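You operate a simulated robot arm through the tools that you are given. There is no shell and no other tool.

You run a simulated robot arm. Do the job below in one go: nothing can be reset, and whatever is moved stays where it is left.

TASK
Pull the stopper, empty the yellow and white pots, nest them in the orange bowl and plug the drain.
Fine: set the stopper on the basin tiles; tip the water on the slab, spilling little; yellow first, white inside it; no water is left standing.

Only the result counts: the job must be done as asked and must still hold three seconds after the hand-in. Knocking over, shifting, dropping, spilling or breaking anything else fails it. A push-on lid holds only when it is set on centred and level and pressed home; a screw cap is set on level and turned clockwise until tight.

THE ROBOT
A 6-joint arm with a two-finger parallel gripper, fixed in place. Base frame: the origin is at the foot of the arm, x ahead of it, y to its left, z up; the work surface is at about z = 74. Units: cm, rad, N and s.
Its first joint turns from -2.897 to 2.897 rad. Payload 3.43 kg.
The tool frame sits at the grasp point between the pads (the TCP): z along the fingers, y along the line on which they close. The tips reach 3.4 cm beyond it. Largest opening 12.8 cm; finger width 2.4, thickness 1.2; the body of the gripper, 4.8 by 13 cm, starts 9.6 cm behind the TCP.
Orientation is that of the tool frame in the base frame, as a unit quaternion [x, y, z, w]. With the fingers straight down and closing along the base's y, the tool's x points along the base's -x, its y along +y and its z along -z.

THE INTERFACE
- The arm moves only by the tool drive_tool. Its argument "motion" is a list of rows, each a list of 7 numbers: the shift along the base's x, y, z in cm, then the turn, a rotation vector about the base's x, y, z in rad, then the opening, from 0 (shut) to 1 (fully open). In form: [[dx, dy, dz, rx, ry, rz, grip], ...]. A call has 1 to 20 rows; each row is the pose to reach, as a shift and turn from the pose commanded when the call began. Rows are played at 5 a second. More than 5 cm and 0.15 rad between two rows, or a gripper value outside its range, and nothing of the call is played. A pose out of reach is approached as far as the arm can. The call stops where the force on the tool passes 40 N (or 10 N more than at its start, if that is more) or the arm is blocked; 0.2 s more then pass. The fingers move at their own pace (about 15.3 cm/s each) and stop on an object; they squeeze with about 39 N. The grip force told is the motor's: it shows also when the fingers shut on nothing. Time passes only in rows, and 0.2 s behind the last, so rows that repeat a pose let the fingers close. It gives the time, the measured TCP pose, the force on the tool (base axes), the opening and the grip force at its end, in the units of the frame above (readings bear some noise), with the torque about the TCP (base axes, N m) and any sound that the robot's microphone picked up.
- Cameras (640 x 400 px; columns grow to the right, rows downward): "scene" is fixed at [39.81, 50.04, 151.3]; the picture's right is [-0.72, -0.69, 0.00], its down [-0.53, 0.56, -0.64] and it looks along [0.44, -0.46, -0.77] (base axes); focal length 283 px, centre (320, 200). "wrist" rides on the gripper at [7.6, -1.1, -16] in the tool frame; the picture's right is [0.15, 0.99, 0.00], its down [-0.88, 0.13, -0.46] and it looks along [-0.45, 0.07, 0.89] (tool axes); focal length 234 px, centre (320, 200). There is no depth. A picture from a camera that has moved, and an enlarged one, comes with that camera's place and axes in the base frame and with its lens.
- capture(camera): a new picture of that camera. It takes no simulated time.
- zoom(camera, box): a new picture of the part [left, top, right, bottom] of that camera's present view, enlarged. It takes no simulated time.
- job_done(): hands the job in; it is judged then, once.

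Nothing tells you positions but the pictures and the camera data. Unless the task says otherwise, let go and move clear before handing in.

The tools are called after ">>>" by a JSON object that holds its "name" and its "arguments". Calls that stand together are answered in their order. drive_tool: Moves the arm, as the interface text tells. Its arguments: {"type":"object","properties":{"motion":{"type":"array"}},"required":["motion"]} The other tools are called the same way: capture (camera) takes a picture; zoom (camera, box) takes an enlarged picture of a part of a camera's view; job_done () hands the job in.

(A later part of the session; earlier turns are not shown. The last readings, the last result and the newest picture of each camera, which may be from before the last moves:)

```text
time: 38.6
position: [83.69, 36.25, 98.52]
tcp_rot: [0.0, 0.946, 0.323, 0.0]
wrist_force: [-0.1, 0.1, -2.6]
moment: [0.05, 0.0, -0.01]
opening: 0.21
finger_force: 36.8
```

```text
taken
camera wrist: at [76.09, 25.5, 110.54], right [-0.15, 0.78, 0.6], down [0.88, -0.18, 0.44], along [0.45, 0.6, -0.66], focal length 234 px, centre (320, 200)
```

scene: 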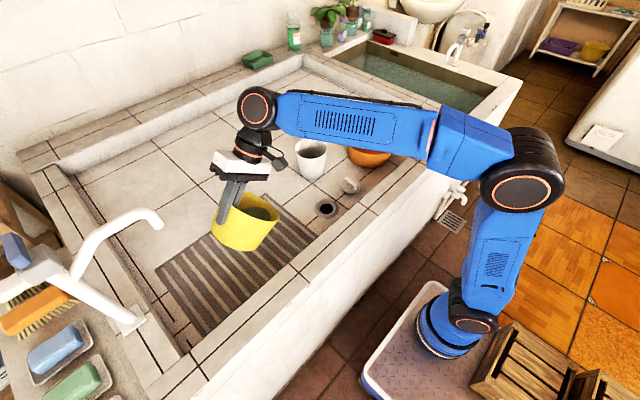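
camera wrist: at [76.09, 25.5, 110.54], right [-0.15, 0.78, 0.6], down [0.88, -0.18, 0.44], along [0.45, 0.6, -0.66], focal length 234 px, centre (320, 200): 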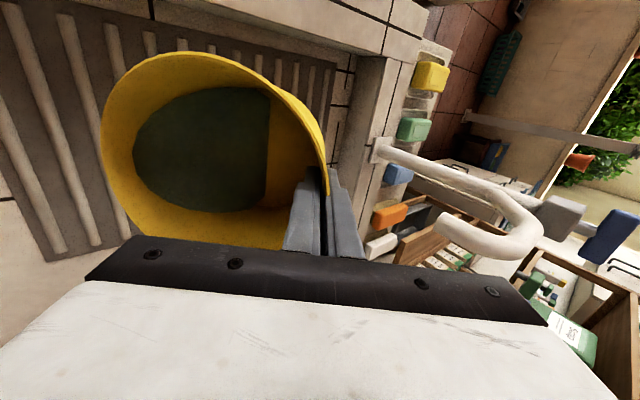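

The water has moved to the -y side but has not yet reached the lip. I'll pour slowly, keeping the lip near (84, 26.5) and about 6–9 cm above the slab.

>>> {"name": "drive_tool", "arguments": {"motion": [[0, 0.4, -0.5, 0.05, 0, 0, 0], [0, 0.6, -1, 0.1, 0, 0, 0], [0, 0.7, -1.5, 0.15, 0, 0, 0], [0, 0.6, -2, 0.2, 0, 0, 0], [0, 0.05, -2, 0.25, 0, 0, 0], [0, -0.55, -2, 0.3, 0, 0, 0], [0, -1.2, -2, 0.35, 0, 0, 0], [0, -1.85, -2, 0.4, 0, 0, 0], [0, -2.5, -2, 0.45, 0, 0, 0], [0, -3.2, -2, 0.5, 0, 0, 0], [0, -3.9, -2, 0.55, 0, 0, 0], [0, -4.65, -2, 0.6, 0, 0, 0], [0, -5.35, -2, 0.65, 0, 0, 0], [0, -6.1, -2, 0.7, 0, 0, 0], [0, -6.85, -2, 0.75, 0, 0, 0], [0, -7.65, -2, 0.8, 0, 0, 0], [0, -8.4, -2, 0.85, 0, 0, 0], [0, -9.2, -2, 0.9, 0, 0, 0], [0, -10, -2, 0.95, 0, 0, 0], [0, -10.75, -2, 1.0, 0, 0, 0]]}}

>>> {"name": "capture", "arguments": {"camera": "scene"}}

>>> {"name": "capture", "arguments": {"camera": "wrist"}}

```text
time: 42.8
position: [83.89, 25.41, 96.47]
tcp_rot: [0.001, 0.675, 0.737, 0.001]
wrist_force: [-0.6, -0.5, -0.3]
moment: [-0.03, 0.0, -0.01]
opening: 0.23
finger_force: 36.9
```

```text
taken
```

scene: 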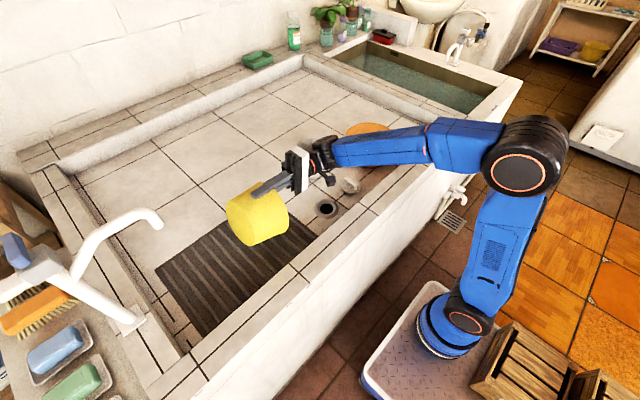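

```text
taken
camera wrist: at [76.24, 9.58, 94.03], right [-0.15, -0.09, 0.99], down [0.88, -0.47, 0.09], along [0.45, 0.88, 0.14], focal length 234 px, centre (320, 200)
```

wrist: 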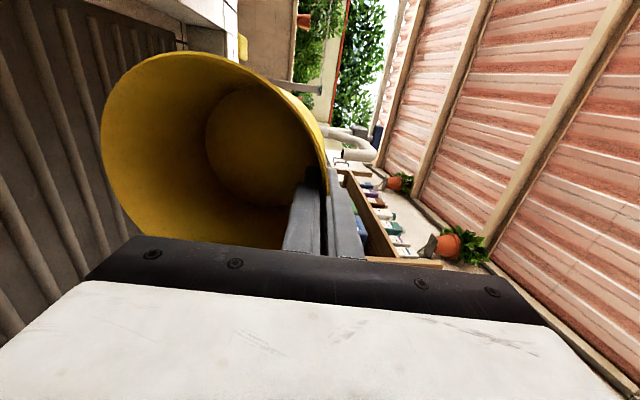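

The yellow pot is empty and the slab is wet. I'll hold a moment to let it drip, then turn it upright over the slab.

>>> {"name": "drive_tool", "arguments": {"motion": [[0, 0, 0, 0.03, 0, 0, 0], [0, 0, 0, 0.05, 0, 0, 0], [0, 0, 0, 0.05, 0, 0, 0], [0, 0, 0, 0.05, 0, 0, 0], [0, 0, 0, 0.05, 0, 0, 0], [0, 0, 0, 0, 0, 0, 0], [0, 0.5, 0, -0.1, 0, 0, 0], [0, 1, 0, -0.2, 0, 0, 0], [0, 1.5, 0, -0.32, 0, 0, 0], [0, 2, 0, -0.44, 0, 0, 0], [0, 3, 0, -0.56, 0, 0, 0], [0, 3.5, 0, -0.68, 0, 0, 0], [0, 4, 0, -0.8, 0, 0, 0], [0, 4.5, 0.3, -0.92, 0, 0, 0], [0, 5, 0.6, -1.04, 0, 0, 0], [0, 5, 1, -1.16, 0, 0, 0], [0, 5, 1.5, -1.28, 0, 0, 0], [0, 5, 2, -1.4, 0, 0, 0], [0, 5, 2, -1.5, 0, 0, 0], [0, 5, 2, -1.6, 0, 0, 0]]}}

>>> {"name": "capture", "arguments": {"camera": "scene"}}

>>> {"name": "capture", "arguments": {"camera": "wrist"}}

```text
time: 47.0
position: [83.94, 30.49, 98.58]
tcp_rot: [0.002, 1.0, 0.028, 0.0]
wrist_force: [-1.5, 0.9, -1.5]
moment: [0.04, -0.01, -0.02]
opening: 0.2
finger_force: 36.8
```

```text
taken
```

scene: 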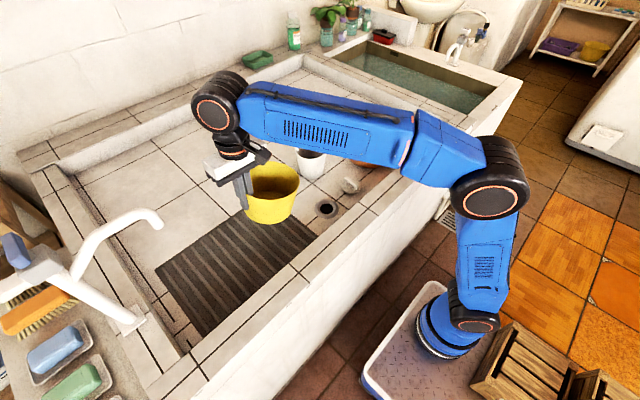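

```text
taken
camera wrist: at [76.26, 28.35, 114.46], right [-0.14, 0.99, 0.06], down [0.88, 0.1, 0.46], along [0.45, 0.12, -0.88], focal length 234 px, centre (320, 200)
```

wrist: 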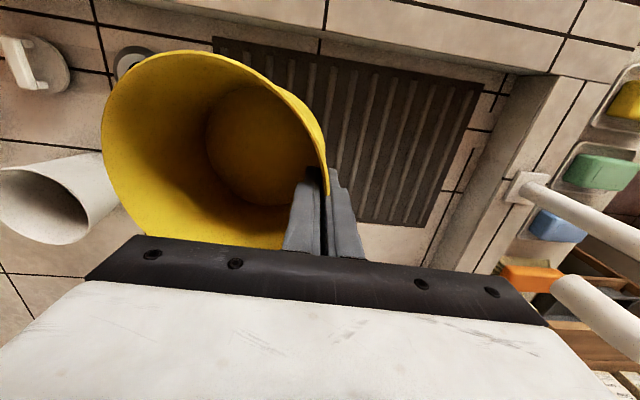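

The pot is empty. I'll level it and carry it back over the orange bowl, whose centre I now put at (86.8, -28.0).

>>> {"name": "drive_tool", "arguments": {"motion": [[0, 0, 0, -0.1, 0, 0, 0], [0, -1, 0, -0.2, 0, 0, 0], [0.3, -4, 0, -0.2, 0, 0, 0], [0.5, -8, 0, -0.2, 0, 0, 0], [0.8, -12, 0, -0.2, 0, 0, 0], [1.1, -16, 0, -0.2, 0, 0, 0], [1.4, -20, 0, -0.2, 0, 0, 0], [1.7, -24, 0, -0.2, 0, 0, 0], [2.0, -28, 0, -0.2, 0, 0, 0], [2.3, -32, 0, -0.2, 0, 0, 0], [2.6, -36, 0, -0.2, 0, 0, 0], [2.9, -40, 0, -0.2, 0, 0, 0], [3.1, -44, 0, -0.2, 0, 0, 0], [3.3, -48, 0, -0.2, 0, 0, 0], [3.3, -50.5, 0, -0.2, 0, 0, 0], [3.3, -51.4, 0, -0.2, 0, 0, 0], [3.3, -51.4, 0, -0.2, 0, 0, 0]]}}

>>> {"name": "capture", "arguments": {"camera": "scene"}}

>>> {"name": "capture", "arguments": {"camera": "wrist"}}

```text
time: 50.6
position: [87.01, -20.93, 98.25]
tcp_rot: [0.0, 0.997, -0.071, 0.0]
wrist_force: [0.7, 0.1, -0.2]
moment: [0.06, 0.01, -0.01]
opening: 0.21
finger_force: 36.9
```

```text
taken
```

scene: 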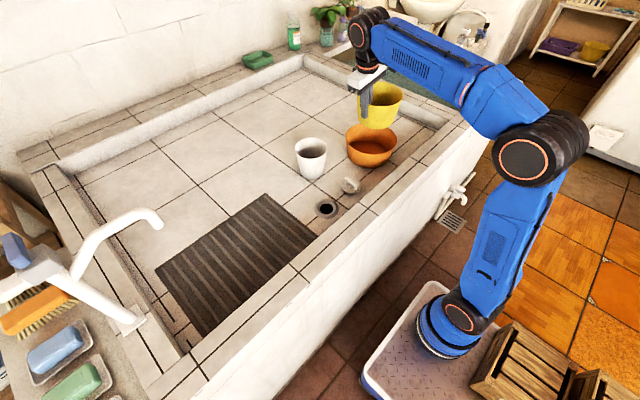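

```text
taken
camera wrist: at [79.27, -19.87, 114.26], right [-0.15, 0.98, -0.14], down [0.88, 0.19, 0.43], along [0.45, -0.06, -0.89], focal length 234 px, centre (320, 200)
```

wrist: 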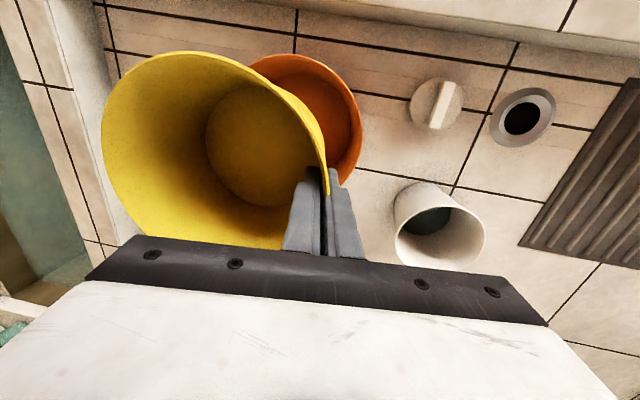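

>>> {"name": "drive_tool", "arguments": {"motion": [[0.2, 0.1, -2, 0, 0, 0, 0], [0.2, 0.1, -4, 0, 0, 0, 0], [0.2, 0.1, -6, 0, 0, 0, 0], [0.2, 0.1, -7.5, 0, 0, 0, 0], [0.2, 0.1, -7.5, 0, 0, 0, 0]]}}

>>> {"name": "zoom", "arguments": {"camera": "scene", "box": [320, 60, 430, 180]}}

>>> {"name": "capture", "arguments": {"camera": "wrist"}}

```text
time: 51.8
position: [87.21, -20.94, 90.85]
tcp_rot: [0.0, 0.997, -0.071, 0.0]
wrist_force: [-0.1, 0.4, -0.8]
moment: [0.04, 0.03, -0.03]
opening: 0.23
finger_force: 37.2
```

```text
3.33 times, centred on (375, 120) of scene
camera zoom: at [39.81, 50.04, 151.3], right [-0.72, -0.69, 0.0], down [-0.53, 0.56, -0.64], along [0.44, -0.46, -0.77], focal length 943 px, centre (137, 467)
```

zoom: 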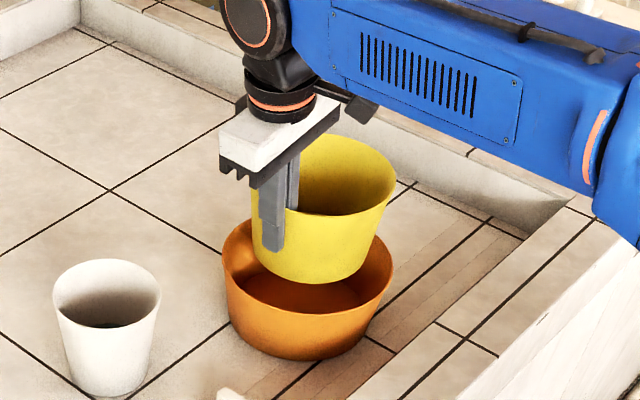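

```text
taken
camera wrist: at [79.69, -19.86, 106.91], right [-0.15, 0.98, -0.14], down [0.88, 0.19, 0.43], along [0.45, -0.06, -0.89], focal length 234 px, centre (320, 200)
```

wrist: 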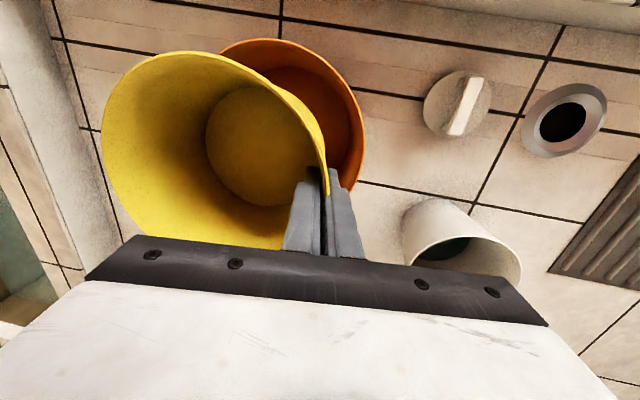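

The yellow pot hangs centred over the orange bowl. I'll lower it in, slowing near the bottom.

>>> {"name": "drive_tool", "arguments": {"motion": [[0, 0, -1.5, 0, 0, 0, 0], [0, 0, -3, 0, 0, 0, 0], [0, 0, -4.5, 0, 0, 0, 0], [0, 0, -6, 0, 0, 0, 0], [0, 0, -7, 0, 0, 0, 0], [0, 0, -7.6, 0, 0, 0, 0], [0, 0, -8, 0, 0, 0, 0], [0, 0, -8, 0, 0, 0, 0]]}}

>>> {"name": "zoom", "arguments": {"camera": "scene", "box": [320, 60, 430, 180]}}

>>> {"name": "capture", "arguments": {"camera": "wrist"}}

```text
time: 53.6
position: [87.37, -20.94, 82.98]
tcp_rot: [-0.001, 0.997, -0.071, 0.0]
wrist_force: [-0.1, -0.8, -1.2]
moment: [0.03, 0.01, 0.01]
opening: 0.21
finger_force: 37.1
```

```text
3.33 times, centred on (375, 120) of scene
camera zoom: at [39.81, 50.04, 151.3], right [-0.72, -0.69, 0.0], down [-0.53, 0.56, -0.64], along [0.44, -0.46, -0.77], focal length 943 px, centre (137, 467)
```

zoom: 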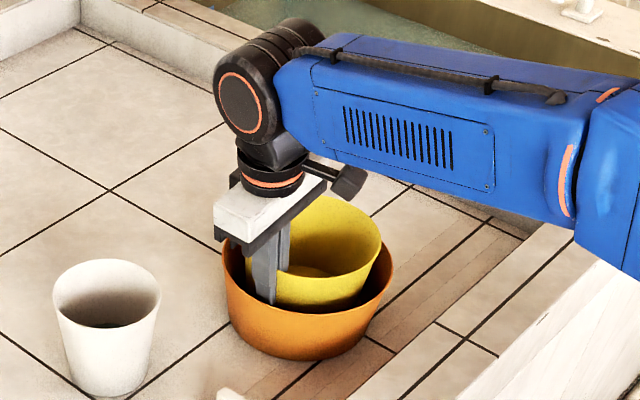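

```text
taken
camera wrist: at [79.65, -19.83, 98.99], right [-0.15, 0.98, -0.14], down [0.88, 0.19, 0.43], along [0.45, -0.06, -0.89], focal length 234 px, centre (320, 200)
```

wrist: 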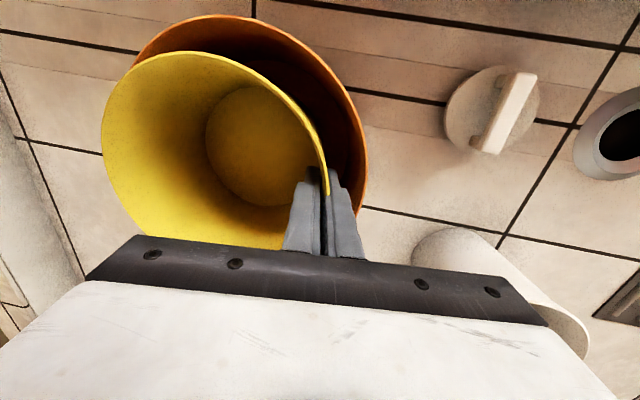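

>>> {"name": "drive_tool", "arguments": {"motion": [[0, 0, -0.25, 0, 0, 0, 0], [0, 0, -0.5, 0, 0, 0, 0], [0, 0, -0.7, 0, 0, 0, 0], [0, 0, -0.7, 0, 0, 0, 0]]}}

```text
time: 54.6
position: [87.09, -20.99, 82.26]
tcp_rot: [0.0, 0.997, -0.072, 0.0]
wrist_force: [-0.6, 0.3, -0.5]
moment: [0.03, 0.01, 0.01]
opening: 0.22
finger_force: 37.2
```

>>> {"name": "drive_tool", "arguments": {"motion": [[0, 0, -0.15, 0, 0, 0, 0], [0, 0, -0.3, 0, 0, 0, 0], [0, 0, -0.4, 0, 0, 0, 0]]}}

```text
time: 55.4
position: [87.2, -20.83, 82.08]
tcp_rot: [0.0, 0.997, -0.072, 0.001]
wrist_force: [8.5, 1.6, 25.4]
moment: [-0.48, 0.24, 0.11]
opening: 0.24
finger_force: 37.3
```

It has made contact on the bowl's bottom. I'll ease off, open just enough and back out along the tool axis.

>>> {"name": "drive_tool", "arguments": {"motion": [[0, 0, 0.2, 0, 0, 0, 0], [0, 0, 0.2, 0, 0, 0, 0.04], [0, 0, 0.2, 0, 0, 0, 0.09], [0, 0, 0.2, 0, 0, 0, 0.12], [0, 0, 0.2, 0, 0, 0, 0.12]]}}

>>> {"name": "capture", "arguments": {"camera": "wrist"}}

>>> {"name": "zoom", "arguments": {"camera": "scene", "box": [320, 60, 430, 180]}}

```text
time: 56.6
position: [87.24, -20.89, 82.04]
tcp_rot: [0.001, 0.997, -0.071, 0.001]
wrist_force: [-0.1, 0.3, -0.2]
moment: [0.01, 0.02, 0.01]
opening: 1.52
finger_force: 0.0
```

```text
taken
camera wrist: at [79.61, -19.77, 98.03], right [-0.15, 0.98, -0.14], down [0.88, 0.19, 0.43], along [0.45, -0.06, -0.89], focal length 234 px, centre (320, 200)
```

wrist: 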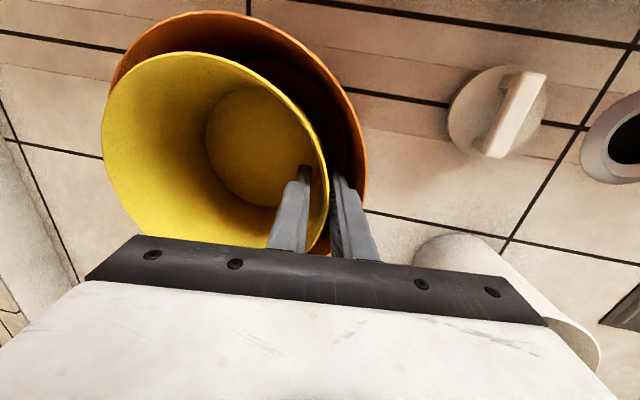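

```text
3.33 times, centred on (375, 120) of scene
camera zoom: at [39.81, 50.04, 151.3], right [-0.72, -0.69, 0.0], down [-0.53, 0.56, -0.64], along [0.44, -0.46, -0.77], focal length 943 px, centre (137, 467)
```

zoom: 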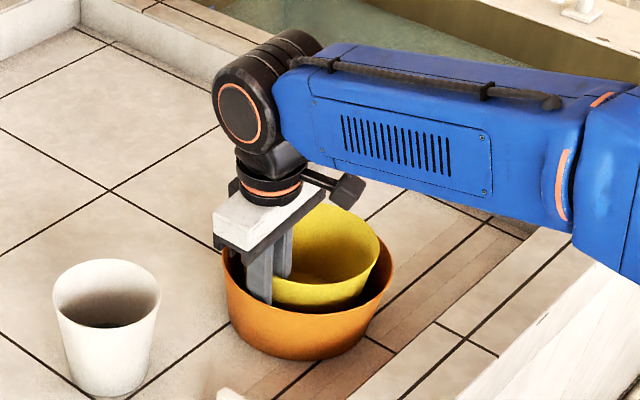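

Yellow is standing in the orange bowl and the fingers are free of its wall. I'll retreat along the tool axis and check.

>>> {"name": "drive_tool", "arguments": {"motion": [[0, 0.14, 1, 0, 0, 0, 0.12], [0, 0.36, 2.5, 0, 0, 0, 0.12], [0, 0.64, 4.5, 0, 0, 0, 0.12], [0, 1, 7, 0, 0, 0, 0.12], [0, 1.4, 10, 0, 0, 0, 0.12], [0, 1.4, 14, 0, 0, 0, 0.2], [0, 1.4, 18, 0, 0, 0, 0.3]]}}

>>> {"name": "capture", "arguments": {"camera": "wrist"}}

>>> {"name": "zoom", "arguments": {"camera": "scene", "box": [280, 80, 420, 230]}}

```text
time: 58.2
position: [87.38, -19.46, 100.25]
tcp_rot: [0.001, 0.997, -0.071, -0.001]
wrist_force: [0.8, 0.6, -0.6]
moment: [0.01, 0.02, 0.01]
opening: 3.84
finger_force: 0.0
```

```text
taken
camera wrist: at [79.71, -18.38, 116.22], right [-0.15, 0.98, -0.14], down [0.88, 0.19, 0.43], along [0.45, -0.06, -0.89], focal length 234 px, centre (320, 200)
```

wrist: 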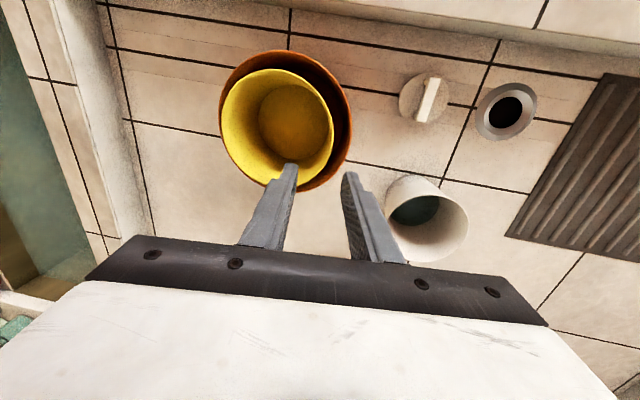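

```text
2.67 times, centred on (350, 155) of scene
camera zoom: at [39.81, 50.04, 151.3], right [-0.72, -0.69, 0.0], down [-0.53, 0.56, -0.64], along [0.44, -0.46, -0.77], focal length 755 px, centre (240, 320)
```

zoom: 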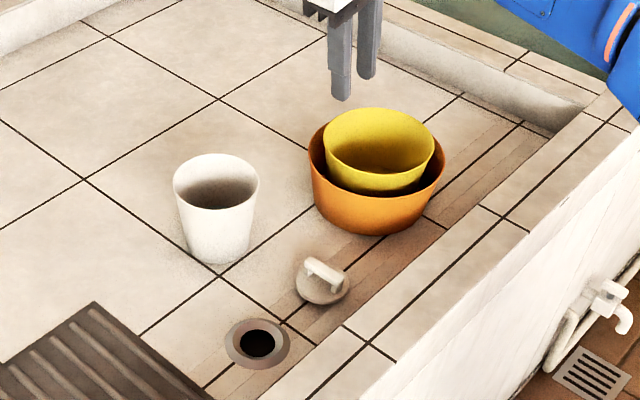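

Yellow sits upright inside the orange bowl. Now I'll measure the white pot more precisely.

>>> {"name": "zoom", "arguments": {"camera": "scene", "box": [285, 125, 345, 190]}}

>>> {"name": "zoom", "arguments": {"camera": "wrist", "box": [370, 160, 490, 280]}}

>>> {"name": "zoom", "arguments": {"camera": "wrist", "box": [200, 30, 370, 210]}}

```text
6.15 times, centred on (315, 158) of scene
camera zoom: at [39.81, 50.04, 151.3], right [-0.72, -0.69, 0.0], down [-0.53, 0.56, -0.64], along [0.44, -0.46, -0.77], focal length 1742 px, centre (351, 462)
```

zoom: 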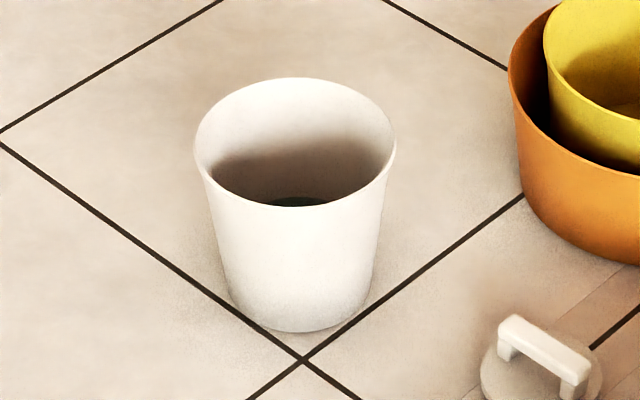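

```text
3.33 times, centred on (430, 220) of wrist
camera zoom: at [79.71, -18.38, 116.22], right [-0.15, 0.98, -0.14], down [0.88, 0.19, 0.43], along [0.45, -0.06, -0.89], focal length 781 px, centre (-47, 133)
```

zoom: 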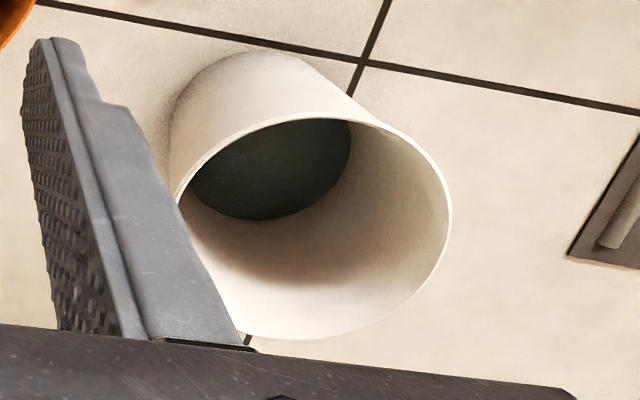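

```text
2.22 times, centred on (285, 120) of wrist
camera zoom: at [79.71, -18.38, 116.22], right [-0.15, 0.98, -0.14], down [0.88, 0.19, 0.43], along [0.45, -0.06, -0.89], focal length 520 px, centre (398, 378)
```

zoom: 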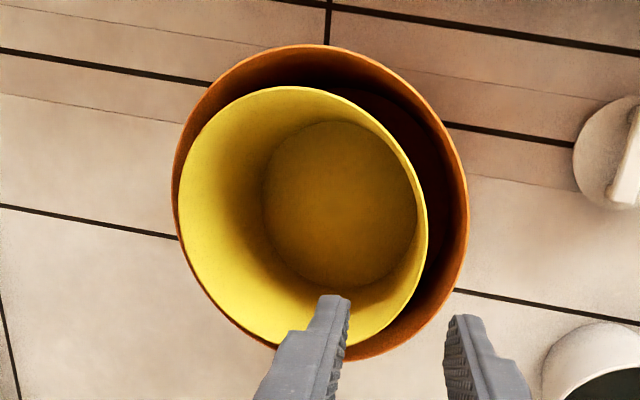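

The white pot's rim centre is at about (96.3, -4.4, 85.8), radius 5.75, with a similar taper. I'll use the same +y wall grip and hover above it first, since it is near the reach limit.

>>> {"name": "drive_tool", "arguments": {"motion": [[2, 4, 0, 0, 0, 0, 0.27], [4, 8, 0, 0, 0, 0, 0.27], [6, 12, 0, 0, 0, 0, 0.27], [8, 16, -1, 0, 0, 0, 0.27], [8.9, 20, -3, 0, 0, 0, 0.27], [8.9, 21.5, -6, 0, 0, 0, 0.27], [8.9, 21.5, -9, 0, 0, 0, 0.27], [8.9, 21.5, -9, 0, 0, 0, 0.27]]}}

>>> {"name": "capture", "arguments": {"camera": "wrist"}}

>>> {"name": "zoom", "arguments": {"camera": "scene", "box": [270, 110, 360, 200]}}

```text
time: 60.0
position: [96.26, 1.59, 91.0]
tcp_rot: [-0.001, 0.997, -0.072, 0.0]
wrist_force: [-0.6, -0.1, -0.2]
moment: [0.0, 0.0, -0.04]
opening: 3.48
finger_force: 0.1
```

```text
taken
camera wrist: at [88.67, 2.67, 107.03], right [-0.15, 0.98, -0.14], down [0.88, 0.19, 0.43], along [0.45, -0.06, -0.89], focal length 234 px, centre (320, 200)
```

wrist: 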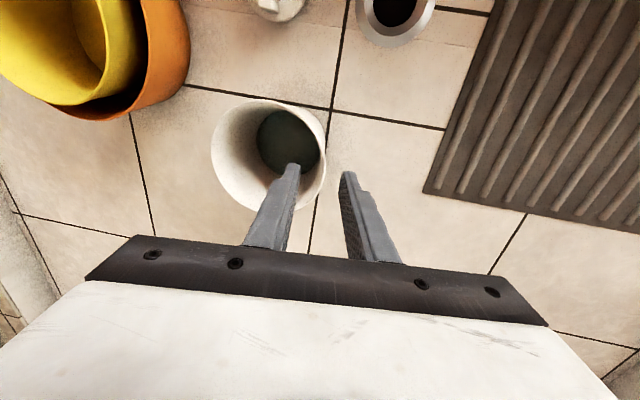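

```text
4.44 times, centred on (315, 155) of scene
camera zoom: at [39.81, 50.04, 151.3], right [-0.72, -0.69, 0.0], down [-0.53, 0.56, -0.64], along [0.44, -0.46, -0.77], focal length 1258 px, centre (342, 400)
```

zoom: 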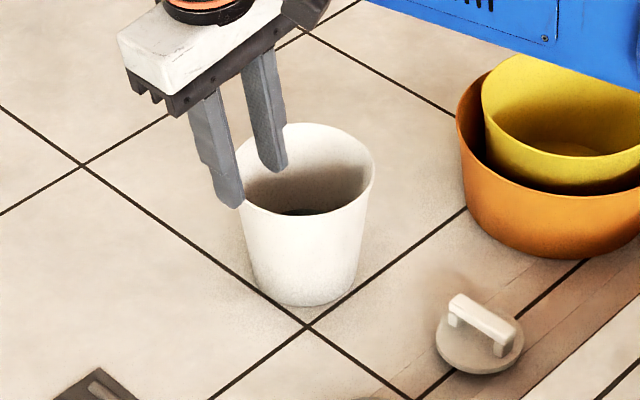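

The fingers straddle the white rim, about 0.4 cm too far in, which I'll correct while going down.

>>> {"name": "drive_tool", "arguments": {"motion": [[0.1, 0.38, -0.3, 0, 0, 0, 0.27], [0.1, 0.1, -2.3, 0, 0, 0, 0.27], [0.1, -0.17, -4.2, 0, 0, 0, 0.27], [0.1, -0.44, -6.1, 0, 0, 0, 0.27], [0.1, -0.72, -8, 0, 0, 0, 0.27], [0.1, -0.72, -8, 0, 0, 0, 0.27]]}}

>>> {"name": "capture", "arguments": {"camera": "wrist"}}

>>> {"name": "zoom", "arguments": {"camera": "scene", "box": [270, 110, 360, 200]}}

```text
time: 61.4
position: [96.29, 1.21, 83.12]
tcp_rot: [0.0, 0.997, -0.071, 0.0]
wrist_force: [-0.7, -0.2, 1.0]
moment: [0.02, -0.01, 0.0]
opening: 3.47
finger_force: 0.0
```

```text
taken
camera wrist: at [88.63, 2.29, 99.1], right [-0.15, 0.98, -0.14], down [0.88, 0.19, 0.43], along [0.45, -0.06, -0.89], focal length 234 px, centre (320, 200)
```

wrist: 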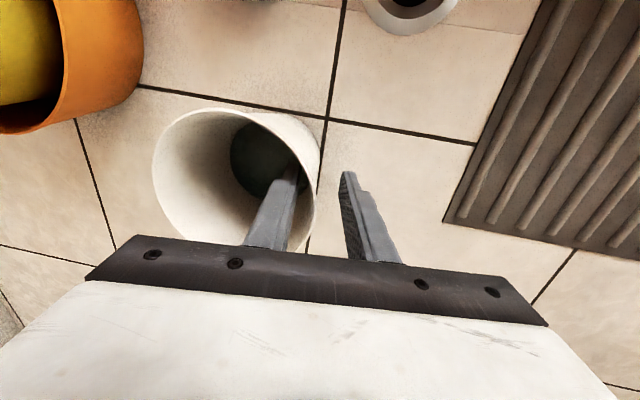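

```text
4.44 times, centred on (315, 155) of scene
camera zoom: at [39.81, 50.04, 151.3], right [-0.72, -0.69, 0.0], down [-0.53, 0.56, -0.64], along [0.44, -0.46, -0.77], focal length 1258 px, centre (342, 400)
```

zoom: 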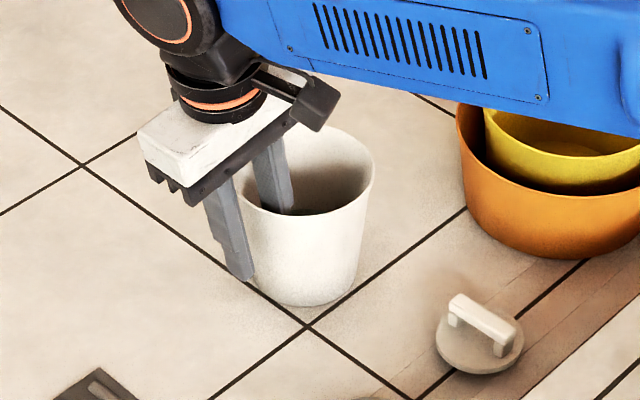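

The wall is nearer the inner finger, so I'll shift -0.35 in y and then close gradually.

>>> {"name": "drive_tool", "arguments": {"motion": [[0.1, -0.35, 0, 0, 0, 0, 0.27], [0.1, -0.35, 0, 0, 0, 0, 0.2], [0.1, -0.35, 0, 0, 0, 0, 0.15], [0.1, -0.35, 0, 0, 0, 0, 0.12]]}}

>>> {"name": "zoom", "arguments": {"camera": "wrist", "box": [240, 110, 400, 260]}}

```text
time: 62.4
position: [96.35, 0.89, 83.02]
tcp_rot: [0.0, 0.997, -0.072, 0.001]
wrist_force: [-0.3, 0.2, -0.5]
moment: [0.0, -0.02, 0.0]
opening: 1.56
finger_force: 0.0
```

```text
2.67 times, centred on (320, 185) of wrist
camera zoom: at [88.73, 1.97, 99.14], right [-0.15, 0.98, -0.14], down [0.88, 0.19, 0.43], along [0.45, -0.06, -0.89], focal length 624 px, centre (320, 240)
```

zoom: 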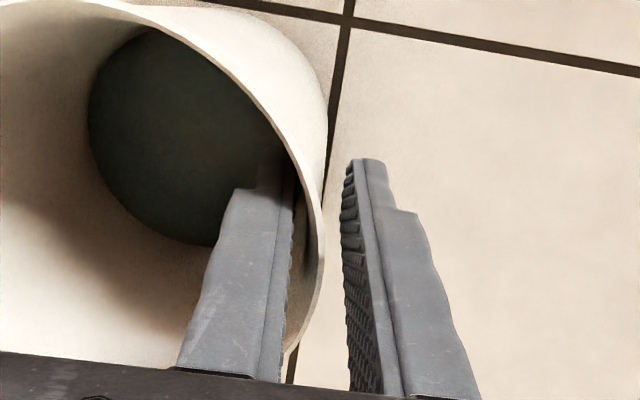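

The wall is now between the pads. I'll close the rest of the way.

>>> {"name": "drive_tool", "arguments": {"motion": [[0, 0, 0, 0, 0, 0, 0.09], [0, 0, 0, 0, 0, 0, 0.06], [0, 0, 0, 0, 0, 0, 0.03], [0, 0, 0, 0, 0, 0, 0], [0, 0, 0, 0, 0, 0, 0], [0, 0, 0, 0, 0, 0, 0]]}}

>>> {"name": "capture", "arguments": {"camera": "wrist"}}

```text
time: 63.8
position: [96.35, 0.92, 83.2]
tcp_rot: [-0.001, 0.997, -0.071, 0.0]
wrist_force: [-1.0, 0.1, 0.7]
moment: [0.07, 0.01, 0.0]
opening: 0.17
finger_force: 36.5
```

```text
taken
camera wrist: at [88.73, 1.97, 99.14], right [-0.15, 0.98, -0.14], down [0.88, 0.19, 0.43], along [0.45, -0.06, -0.89], focal length 234 px, centre (320, 200)
```

wrist: 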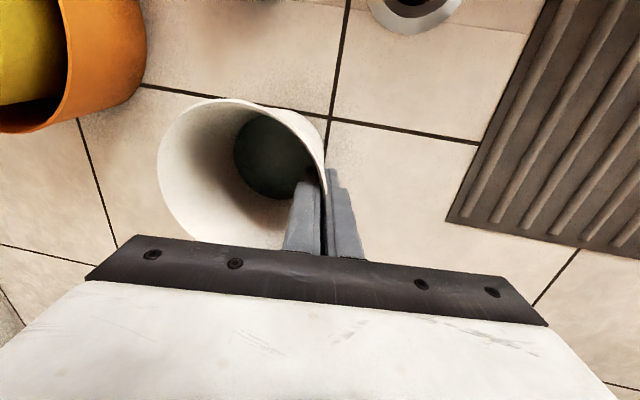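

White is gripped. I'll lift slowly.

>>> {"name": "drive_tool", "arguments": {"motion": [[0, 0, 0.3, 0, 0, 0, 0], [0, 0, 0.7, 0, 0, 0, 0], [0, 0, 1.2, 0, 0, 0, 0], [0, 0, 2, 0, 0, 0, 0], [0, 0, 3, 0, 0, 0, 0], [0, 0, 3, 0, 0, 0, 0]]}}

>>> {"name": "zoom", "arguments": {"camera": "scene", "box": [270, 90, 360, 200]}}

>>> {"name": "capture", "arguments": {"camera": "wrist"}}

```text
time: 65.2
position: [96.39, 0.8, 86.25]
tcp_rot: [0.0, 0.997, -0.072, 0.0]
wrist_force: [0.8, 0.4, -1.8]
moment: [0.08, 0.0, -0.01]
opening: 0.21
finger_force: 36.9
```

```text
3.64 times, centred on (315, 145) of scene
camera zoom: at [39.81, 50.04, 151.3], right [-0.72, -0.69, 0.0], down [-0.53, 0.56, -0.64], along [0.44, -0.46, -0.77], focal length 1029 px, centre (338, 400)
```

zoom: 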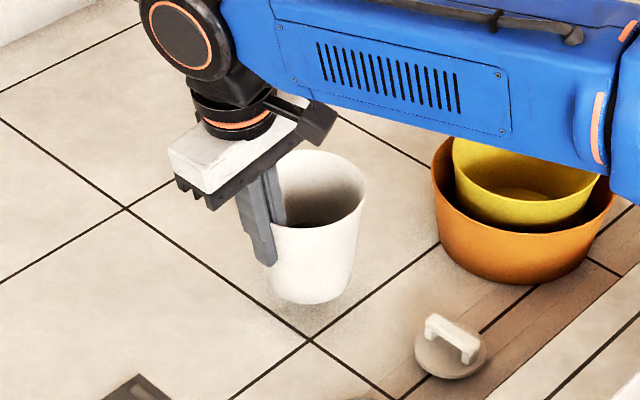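

```text
taken
camera wrist: at [88.79, 2.0, 102.24], right [-0.15, 0.98, -0.14], down [0.88, 0.19, 0.43], along [0.45, -0.06, -0.89], focal length 234 px, centre (320, 200)
```

wrist: 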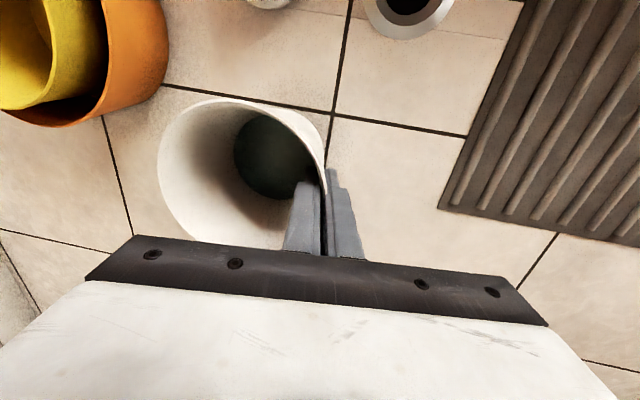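

White is held securely. I'll carry it up, inward and over the slab smoothly.

>>> {"name": "drive_tool", "arguments": {"motion": [[0, 0, 1, 0, 0, 0, 0], [-0.5, 0, 3, 0, 0, 0, 0], [-1.5, 0, 5.5, 0, 0, 0, 0], [-3, 0.2, 8, 0, 0, 0, 0], [-5, 0.8, 10, 0, 0, 0, 0], [-7, 2, 11.3, 0, 0, 0, 0], [-9, 4, 11.8, 0, 0, 0, 0], [-10.5, 6.5, 11.8, 0, 0, 0, 0], [-11.6, 9.3, 11.8, 0, 0, 0, 0], [-12.2, 12.3, 11.8, 0, 0, 0, 0], [-12.4, 15.3, 11.8, 0, 0, 0, 0], [-12.4, 18.3, 11.8, 0, 0, 0, 0], [-12.4, 21.3, 11.8, 0, 0, 0, 0], [-12.4, 24, 11.8, 0, 0, 0, 0], [-12.4, 26.3, 11.8, 0, 0, 0, 0], [-12.4, 28, 11.8, 0, 0, 0, 0], [-12.4, 29, 11.8, 0, 0, 0, 0], [-12.4, 29.2, 11.8, 0, 0, 0, 0]]}}

>>> {"name": "capture", "arguments": {"camera": "scene"}}

>>> {"name": "capture", "arguments": {"camera": "wrist"}}

```text
time: 69.0
position: [83.87, 30.18, 97.95]
tcp_rot: [0.001, 0.997, -0.071, 0.0]
wrist_force: [0.0, 0.2, -2.3]
moment: [0.12, 0.0, 0.0]
opening: 0.22
finger_force: 36.5
```

```text
taken
```

scene: 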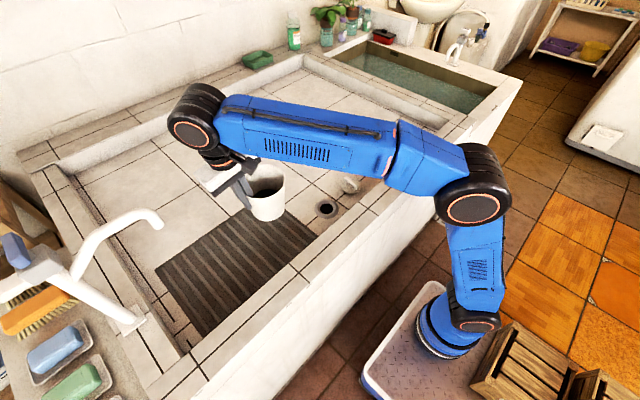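

```text
taken
camera wrist: at [76.31, 31.29, 114.01], right [-0.15, 0.98, -0.14], down [0.88, 0.19, 0.43], along [0.45, -0.06, -0.89], focal length 234 px, centre (320, 200)
```

wrist: 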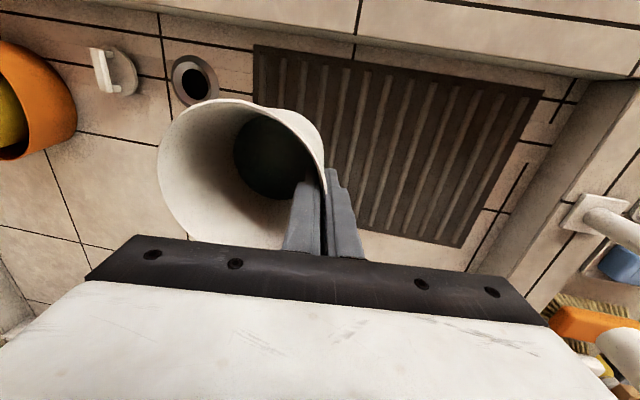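

White is over the slab. I'll start the slow tilt as before.

>>> {"name": "drive_tool", "arguments": {"motion": [[0, 0.3, 0, 0.05, 0, 0, 0], [0, 0.8, -0.2, 0.12, 0, 0, 0], [0, 1.4, -0.5, 0.2, 0, 0, 0], [0, 2, -0.8, 0.28, 0, 0, 0], [0, 2.6, -1.1, 0.36, 0, 0, 0], [0, 3.2, -1.5, 0.44, 0, 0, 0], [0, 3.8, -1.9, 0.52, 0, 0, 0], [0, 4.4, -2.3, 0.6, 0, 0, 0], [0, 5, -2.6, 0.68, 0, 0, 0], [0, 5.5, -2.9, 0.75, 0, 0, 0], [0, 5.8, -3, 0.8, 0, 0, 0], [0, 5.8, -3, 0.8, 0, 0, 0]]}}

>>> {"name": "capture", "arguments": {"camera": "scene"}}

>>> {"name": "capture", "arguments": {"camera": "wrist"}}

```text
time: 71.6
position: [83.98, 35.94, 94.85]
tcp_rot: [0.0, 0.946, 0.323, 0.0]
wrist_force: [-0.3, -0.1, -1.3]
moment: [0.03, 0.0, 0.01]
opening: 0.21
finger_force: 36.8
```

```text
taken
```

scene: 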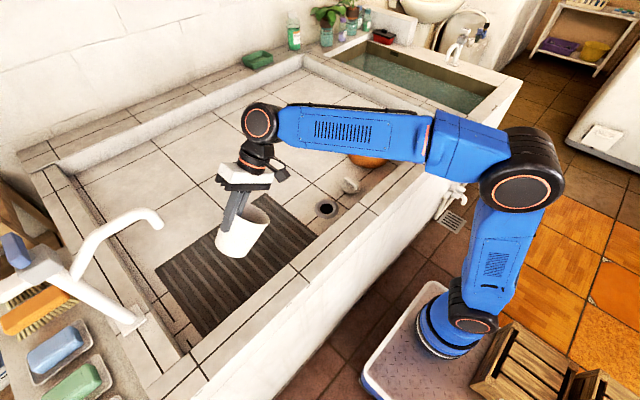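

```text
taken
camera wrist: at [76.29, 25.25, 106.93], right [-0.15, 0.78, 0.6], down [0.88, -0.18, 0.44], along [0.45, 0.6, -0.66], focal length 234 px, centre (320, 200)
```

wrist: 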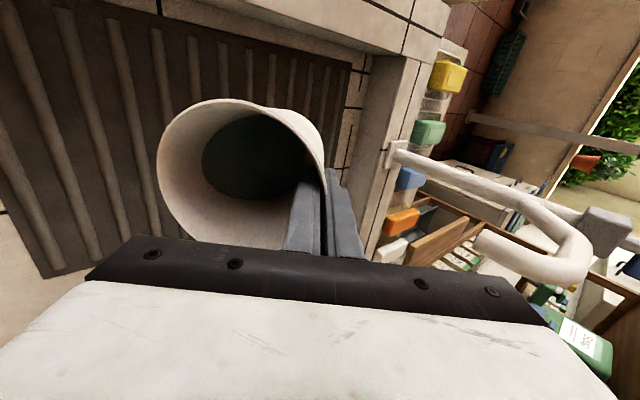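

The water has not reached the lip yet. Now the slow pour, holding the lip near y = 26.5.

>>> {"name": "drive_tool", "arguments": {"motion": [[0, 0, -0.4, 0.05, 0, 0, 0], [0, -0.4, -0.8, 0.1, 0, 0, 0], [0, -0.75, -1.2, 0.15, 0, 0, 0], [0, -1.15, -1.6, 0.2, 0, 0, 0], [0, -1.55, -1.8, 0.25, 0, 0, 0], [0, -1.95, -1.8, 0.3, 0, 0, 0], [0, -2.4, -1.8, 0.35, 0, 0, 0], [0, -2.85, -1.8, 0.4, 0, 0, 0], [0, -3.35, -1.8, 0.45, 0, 0, 0], [0, -3.85, -1.8, 0.5, 0, 0, 0], [0, -4.35, -1.8, 0.55, 0, 0, 0], [0, -4.85, -1.8, 0.6, 0, 0, 0], [0, -5.4, -1.8, 0.65, 0, 0, 0], [0, -5.9, -1.8, 0.7, 0, 0, 0], [0, -6.45, -1.8, 0.75, 0, 0, 0], [0, -7, -1.8, 0.8, 0, 0, 0], [0, -7.6, -1.8, 0.85, 0, 0, 0], [0, -8.15, -1.8, 0.9, 0, 0, 0], [0, -8.7, -1.8, 0.95, 0, 0, 0], [0, -9.3, -1.8, 1.0, 0, 0, 0]]}}

>>> {"name": "capture", "arguments": {"camera": "scene"}}

>>> {"name": "capture", "arguments": {"camera": "wrist"}}

```text
time: 75.8
position: [83.94, 26.77, 92.97]
tcp_rot: [0.0, 0.675, 0.737, 0.0]
wrist_force: [-1.1, -0.2, -0.4]
moment: [-0.01, -0.02, 0.02]
opening: 0.19
finger_force: 36.6
```

```text
taken
```

scene: 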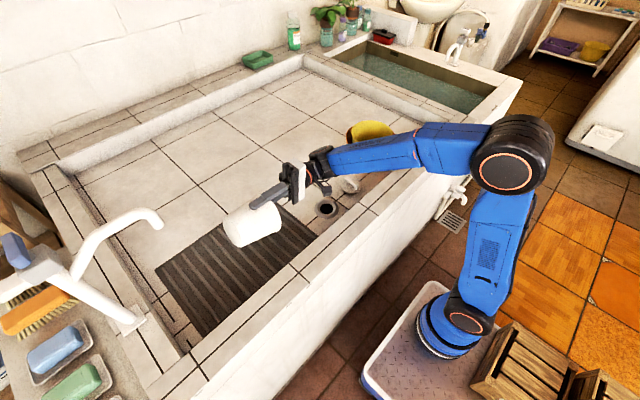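

```text
taken
camera wrist: at [76.42, 10.85, 90.64], right [-0.15, -0.09, 0.99], down [0.88, -0.47, 0.09], along [0.45, 0.88, 0.14], focal length 234 px, centre (320, 200)
```

wrist: 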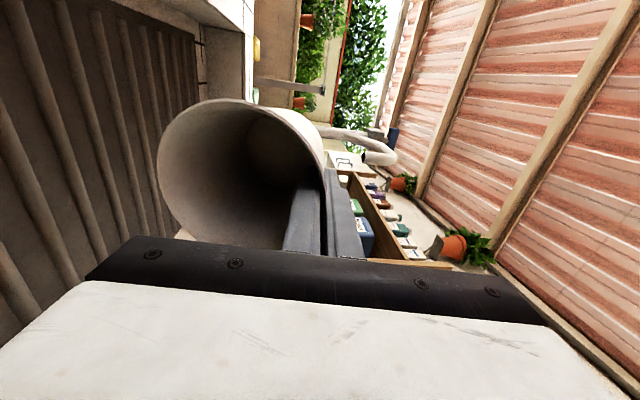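

White looks empty. I'll hold for the last drips and bring it upright over the slab.

>>> {"name": "drive_tool", "arguments": {"motion": [[0, 0, 0, 0.03, 0, 0, 0], [0, 0, 0, 0.05, 0, 0, 0], [0, 0, 0, 0.05, 0, 0, 0], [0, 0, 0, 0.05, 0, 0, 0], [0, 0, 0, 0.05, 0, 0, 0], [0, 0, 0, 0, 0, 0, 0], [0, 0.5, 0.3, -0.1, 0, 0, 0], [0, 1, 0.6, -0.2, 0, 0, 0], [0, 1.5, 1, -0.32, 0, 0, 0], [0, 2, 1.4, -0.44, 0, 0, 0], [0, 2.5, 1.8, -0.56, 0, 0, 0], [0, 3, 2.2, -0.68, 0, 0, 0], [0, 3.5, 2.6, -0.8, 0, 0, 0], [0, 4, 3, -0.92, 0, 0, 0], [0, 4, 3.5, -1.04, 0, 0, 0], [0, 4, 4, -1.16, 0, 0, 0], [0, 4, 4.5, -1.28, 0, 0, 0], [0, 4, 5, -1.4, 0, 0, 0], [0, 4, 5.5, -1.5, 0, 0, 0], [0, 4, 6, -1.6, 0, 0, 0]]}}

>>> {"name": "capture", "arguments": {"camera": "scene"}}

>>> {"name": "capture", "arguments": {"camera": "wrist"}}

```text
time: 80.0
position: [84.03, 30.48, 99.19]
tcp_rot: [0.001, 1.0, 0.027, 0.0]
wrist_force: [-0.1, -0.7, -0.4]
moment: [0.05, 0.01, 0.01]
opening: 0.19
finger_force: 36.4
```

```text
taken
```

scene: 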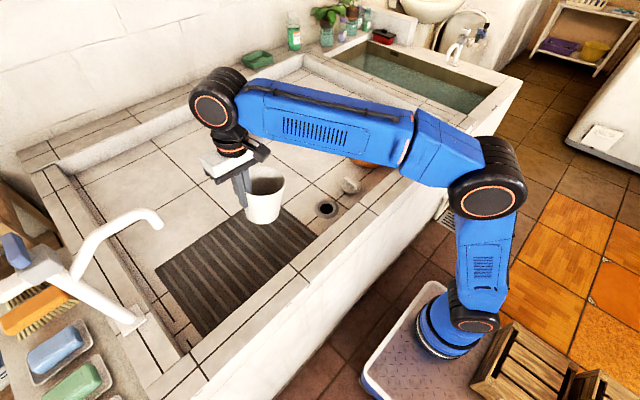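

```text
taken
camera wrist: at [76.39, 28.42, 115.15], right [-0.14, 0.99, 0.06], down [0.88, 0.1, 0.46], along [0.45, 0.12, -0.88], focal length 234 px, centre (320, 200)
```

wrist: 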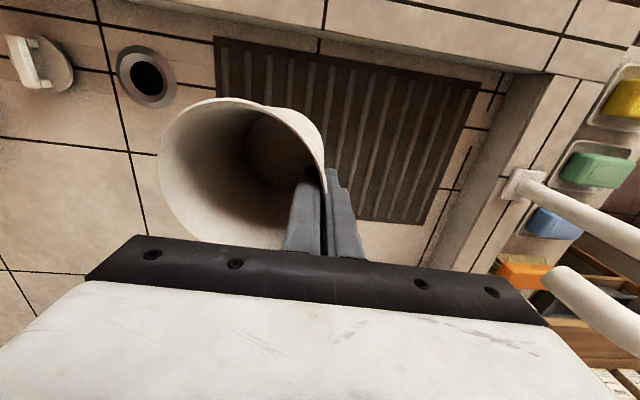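

White is empty as well. The yellow pot's centre in the nest is about (87.2, -28.1), so I'll level white and carry it above there.

>>> {"name": "drive_tool", "arguments": {"motion": [[0, 0, 0, -0.1, 0, 0, 0], [0, -1, 0, -0.2, 0, 0, 0], [0.3, -4, 0, -0.2, 0, 0, 0], [0.5, -8, 0, -0.2, 0, 0, 0], [0.8, -12, 0, -0.2, 0, 0, 0], [1.1, -16, 0, -0.2, 0, 0, 0], [1.4, -20, 0, -0.2, 0, 0, 0], [1.7, -24, 0, -0.2, 0, 0, 0], [2.0, -28, 0, -0.2, 0, 0, 0], [2.3, -32, 0, -0.2, 0, 0, 0], [2.6, -36, 0, -0.2, 0, 0, 0], [2.9, -40, 0, -0.2, 0, 0, 0], [3.1, -44, 0, -0.2, 0, 0, 0], [3.3, -48, 0, -0.2, 0, 0, 0], [3.4, -51, 0, -0.2, 0, 0, 0], [3.4, -52.8, 0, -0.2, 0, 0, 0], [3.4, -53.4, 0, -0.2, 0, 0, 0], [3.4, -53.4, 0, -0.2, 0, 0, 0]]}}

>>> {"name": "capture", "arguments": {"camera": "wrist"}}

>>> {"name": "zoom", "arguments": {"camera": "scene", "box": [320, 60, 430, 180]}}

```text
time: 83.8
position: [87.45, -22.68, 99.21]
tcp_rot: [0.0, 0.997, -0.071, 0.0]
wrist_force: [-0.5, 0.7, -0.4]
moment: [0.04, -0.01, 0.02]
opening: 0.18
finger_force: 36.9
```

```text
taken
camera wrist: at [79.79, -21.65, 115.28], right [-0.15, 0.98, -0.14], down [0.88, 0.19, 0.43], along [0.45, -0.06, -0.89], focal length 234 px, centre (320, 200)
```

wrist: 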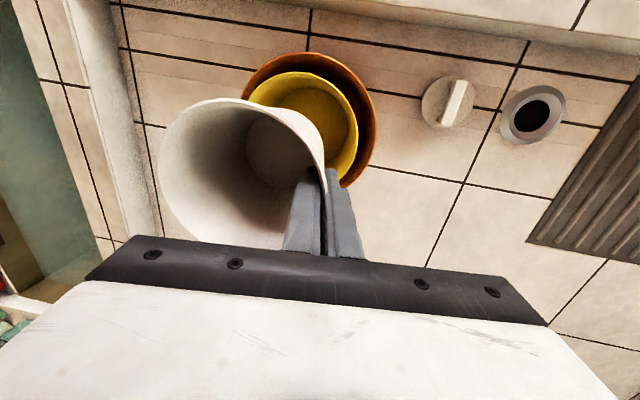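

```text
3.33 times, centred on (375, 120) of scene
camera zoom: at [39.81, 50.04, 151.3], right [-0.72, -0.69, 0.0], down [-0.53, 0.56, -0.64], along [0.44, -0.46, -0.77], focal length 943 px, centre (137, 467)
```

zoom: 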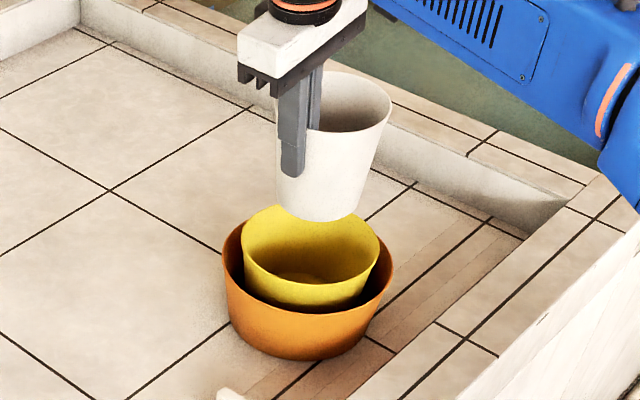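

White is centred over the yellow pot. I'll lower it most of the way and check.

>>> {"name": "drive_tool", "arguments": {"motion": [[0, 0, -2, 0, 0, 0, 0], [0, 0, -4, 0, 0, 0, 0], [0, 0, -6, 0, 0, 0, 0], [0, 0, -8, 0, 0, 0, 0], [0, 0, -9.5, 0, 0, 0, 0], [0, 0, -11, 0, 0, 0, 0], [0, 0, -12.2, 0, 0, 0, 0], [0, 0, -13, 0, 0, 0, 0], [0, 0, -13, 0, 0, 0, 0]]}}

>>> {"name": "capture", "arguments": {"camera": "wrist"}}

>>> {"name": "zoom", "arguments": {"camera": "scene", "box": [320, 60, 430, 180]}}

```text
time: 85.8
position: [87.35, -22.72, 86.34]
tcp_rot: [-0.001, 0.997, -0.072, 0.0]
wrist_force: [0.0, -0.4, -0.4]
moment: [0.0, -0.05, -0.03]
opening: 0.22
finger_force: 36.7
```

```text
taken
camera wrist: at [79.78, -21.67, 102.29], right [-0.15, 0.98, -0.14], down [0.88, 0.19, 0.43], along [0.45, -0.06, -0.89], focal length 234 px, centre (320, 200)
```

wrist: 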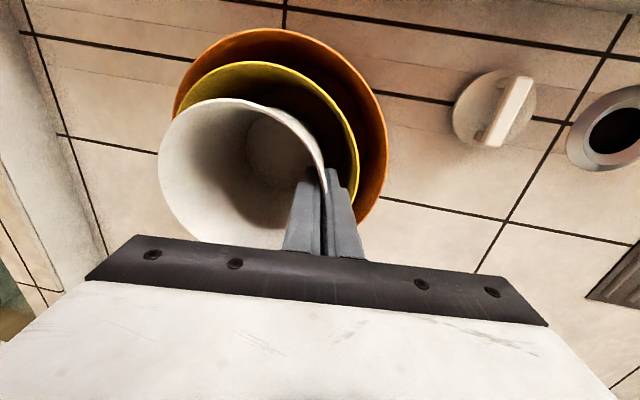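

```text
3.33 times, centred on (375, 120) of scene
camera zoom: at [39.81, 50.04, 151.3], right [-0.72, -0.69, 0.0], down [-0.53, 0.56, -0.64], along [0.44, -0.46, -0.77], focal length 943 px, centre (137, 467)
```

zoom: 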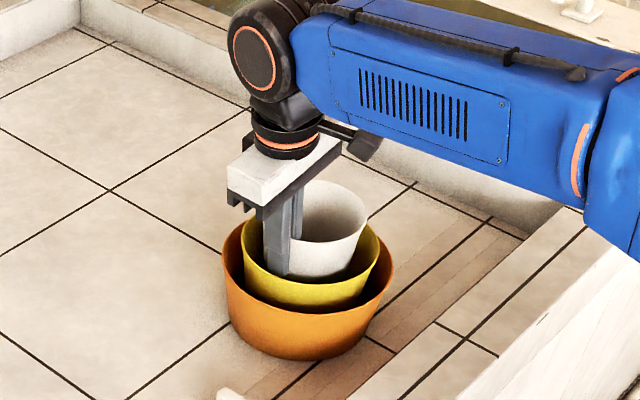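

Good alignment. I'll lower the last couple of centimetres in small steps.

>>> {"name": "drive_tool", "arguments": {"motion": [[0, 0, -0.4, 0, 0, 0, 0], [0, 0, -0.8, 0, 0, 0, 0], [0, 0, -1.2, 0, 0, 0, 0], [0, 0, -1.5, 0, 0, 0, 0], [0, 0, -1.7, 0, 0, 0, 0]]}}

```text
time: 87.0
position: [87.22, -22.7, 84.38]
tcp_rot: [0.0, 0.997, -0.071, 0.0]
wrist_force: [0.5, -0.5, -0.6]
moment: [0.03, 0.03, 0.0]
opening: 0.23
finger_force: 37.2
```

>>> {"name": "drive_tool", "arguments": {"motion": [[0, 0, -0.15, 0, 0, 0, 0], [0, 0, -0.3, 0, 0, 0, 0], [0, 0, -0.4, 0, 0, 0, 0]]}}

```text
time: 87.8
position: [87.37, -22.73, 84.15]
tcp_rot: [0.0, 0.997, -0.073, 0.002]
wrist_force: [2.3, -2.1, 28.4]
moment: [-0.64, -0.03, 0.07]
opening: 0.25
finger_force: 37.0
```

It touched the bottom. I'll ease off and release gently.

>>> {"name": "drive_tool", "arguments": {"motion": [[0, 0, 0.22, 0, 0, 0, 0], [0, 0, 0.22, 0, 0, 0, 0.04], [0, 0, 0.22, 0, 0, 0, 0.09], [0, 0, 0.22, 0, 0, 0, 0.12], [0, 0, 0.22, 0, 0, 0, 0.12]]}}

>>> {"name": "capture", "arguments": {"camera": "wrist"}}

>>> {"name": "zoom", "arguments": {"camera": "scene", "box": [320, 60, 430, 180]}}

```text
time: 89.0
position: [87.19, -22.7, 84.35]
tcp_rot: [0.0, 0.997, -0.072, 0.0]
wrist_force: [-0.1, 0.0, 0.3]
moment: [0.0, 0.02, -0.01]
opening: 1.51
finger_force: 0.1
```

```text
taken
camera wrist: at [79.74, -21.61, 100.31], right [-0.15, 0.98, -0.14], down [0.88, 0.19, 0.43], along [0.45, -0.06, -0.89], focal length 234 px, centre (320, 200)
```

wrist: 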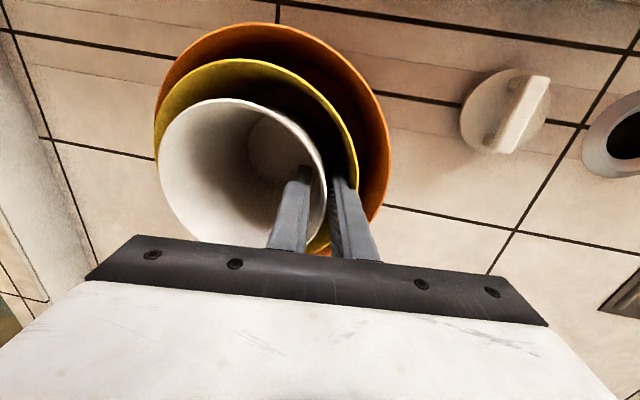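

```text
3.33 times, centred on (375, 120) of scene
camera zoom: at [39.81, 50.04, 151.3], right [-0.72, -0.69, 0.0], down [-0.53, 0.56, -0.64], along [0.44, -0.46, -0.77], focal length 943 px, centre (137, 467)
```

zoom: 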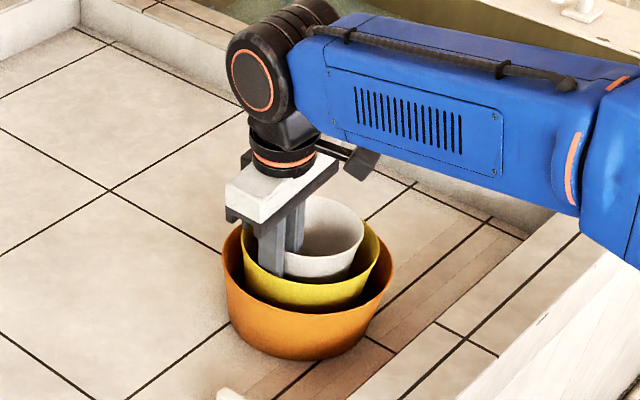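

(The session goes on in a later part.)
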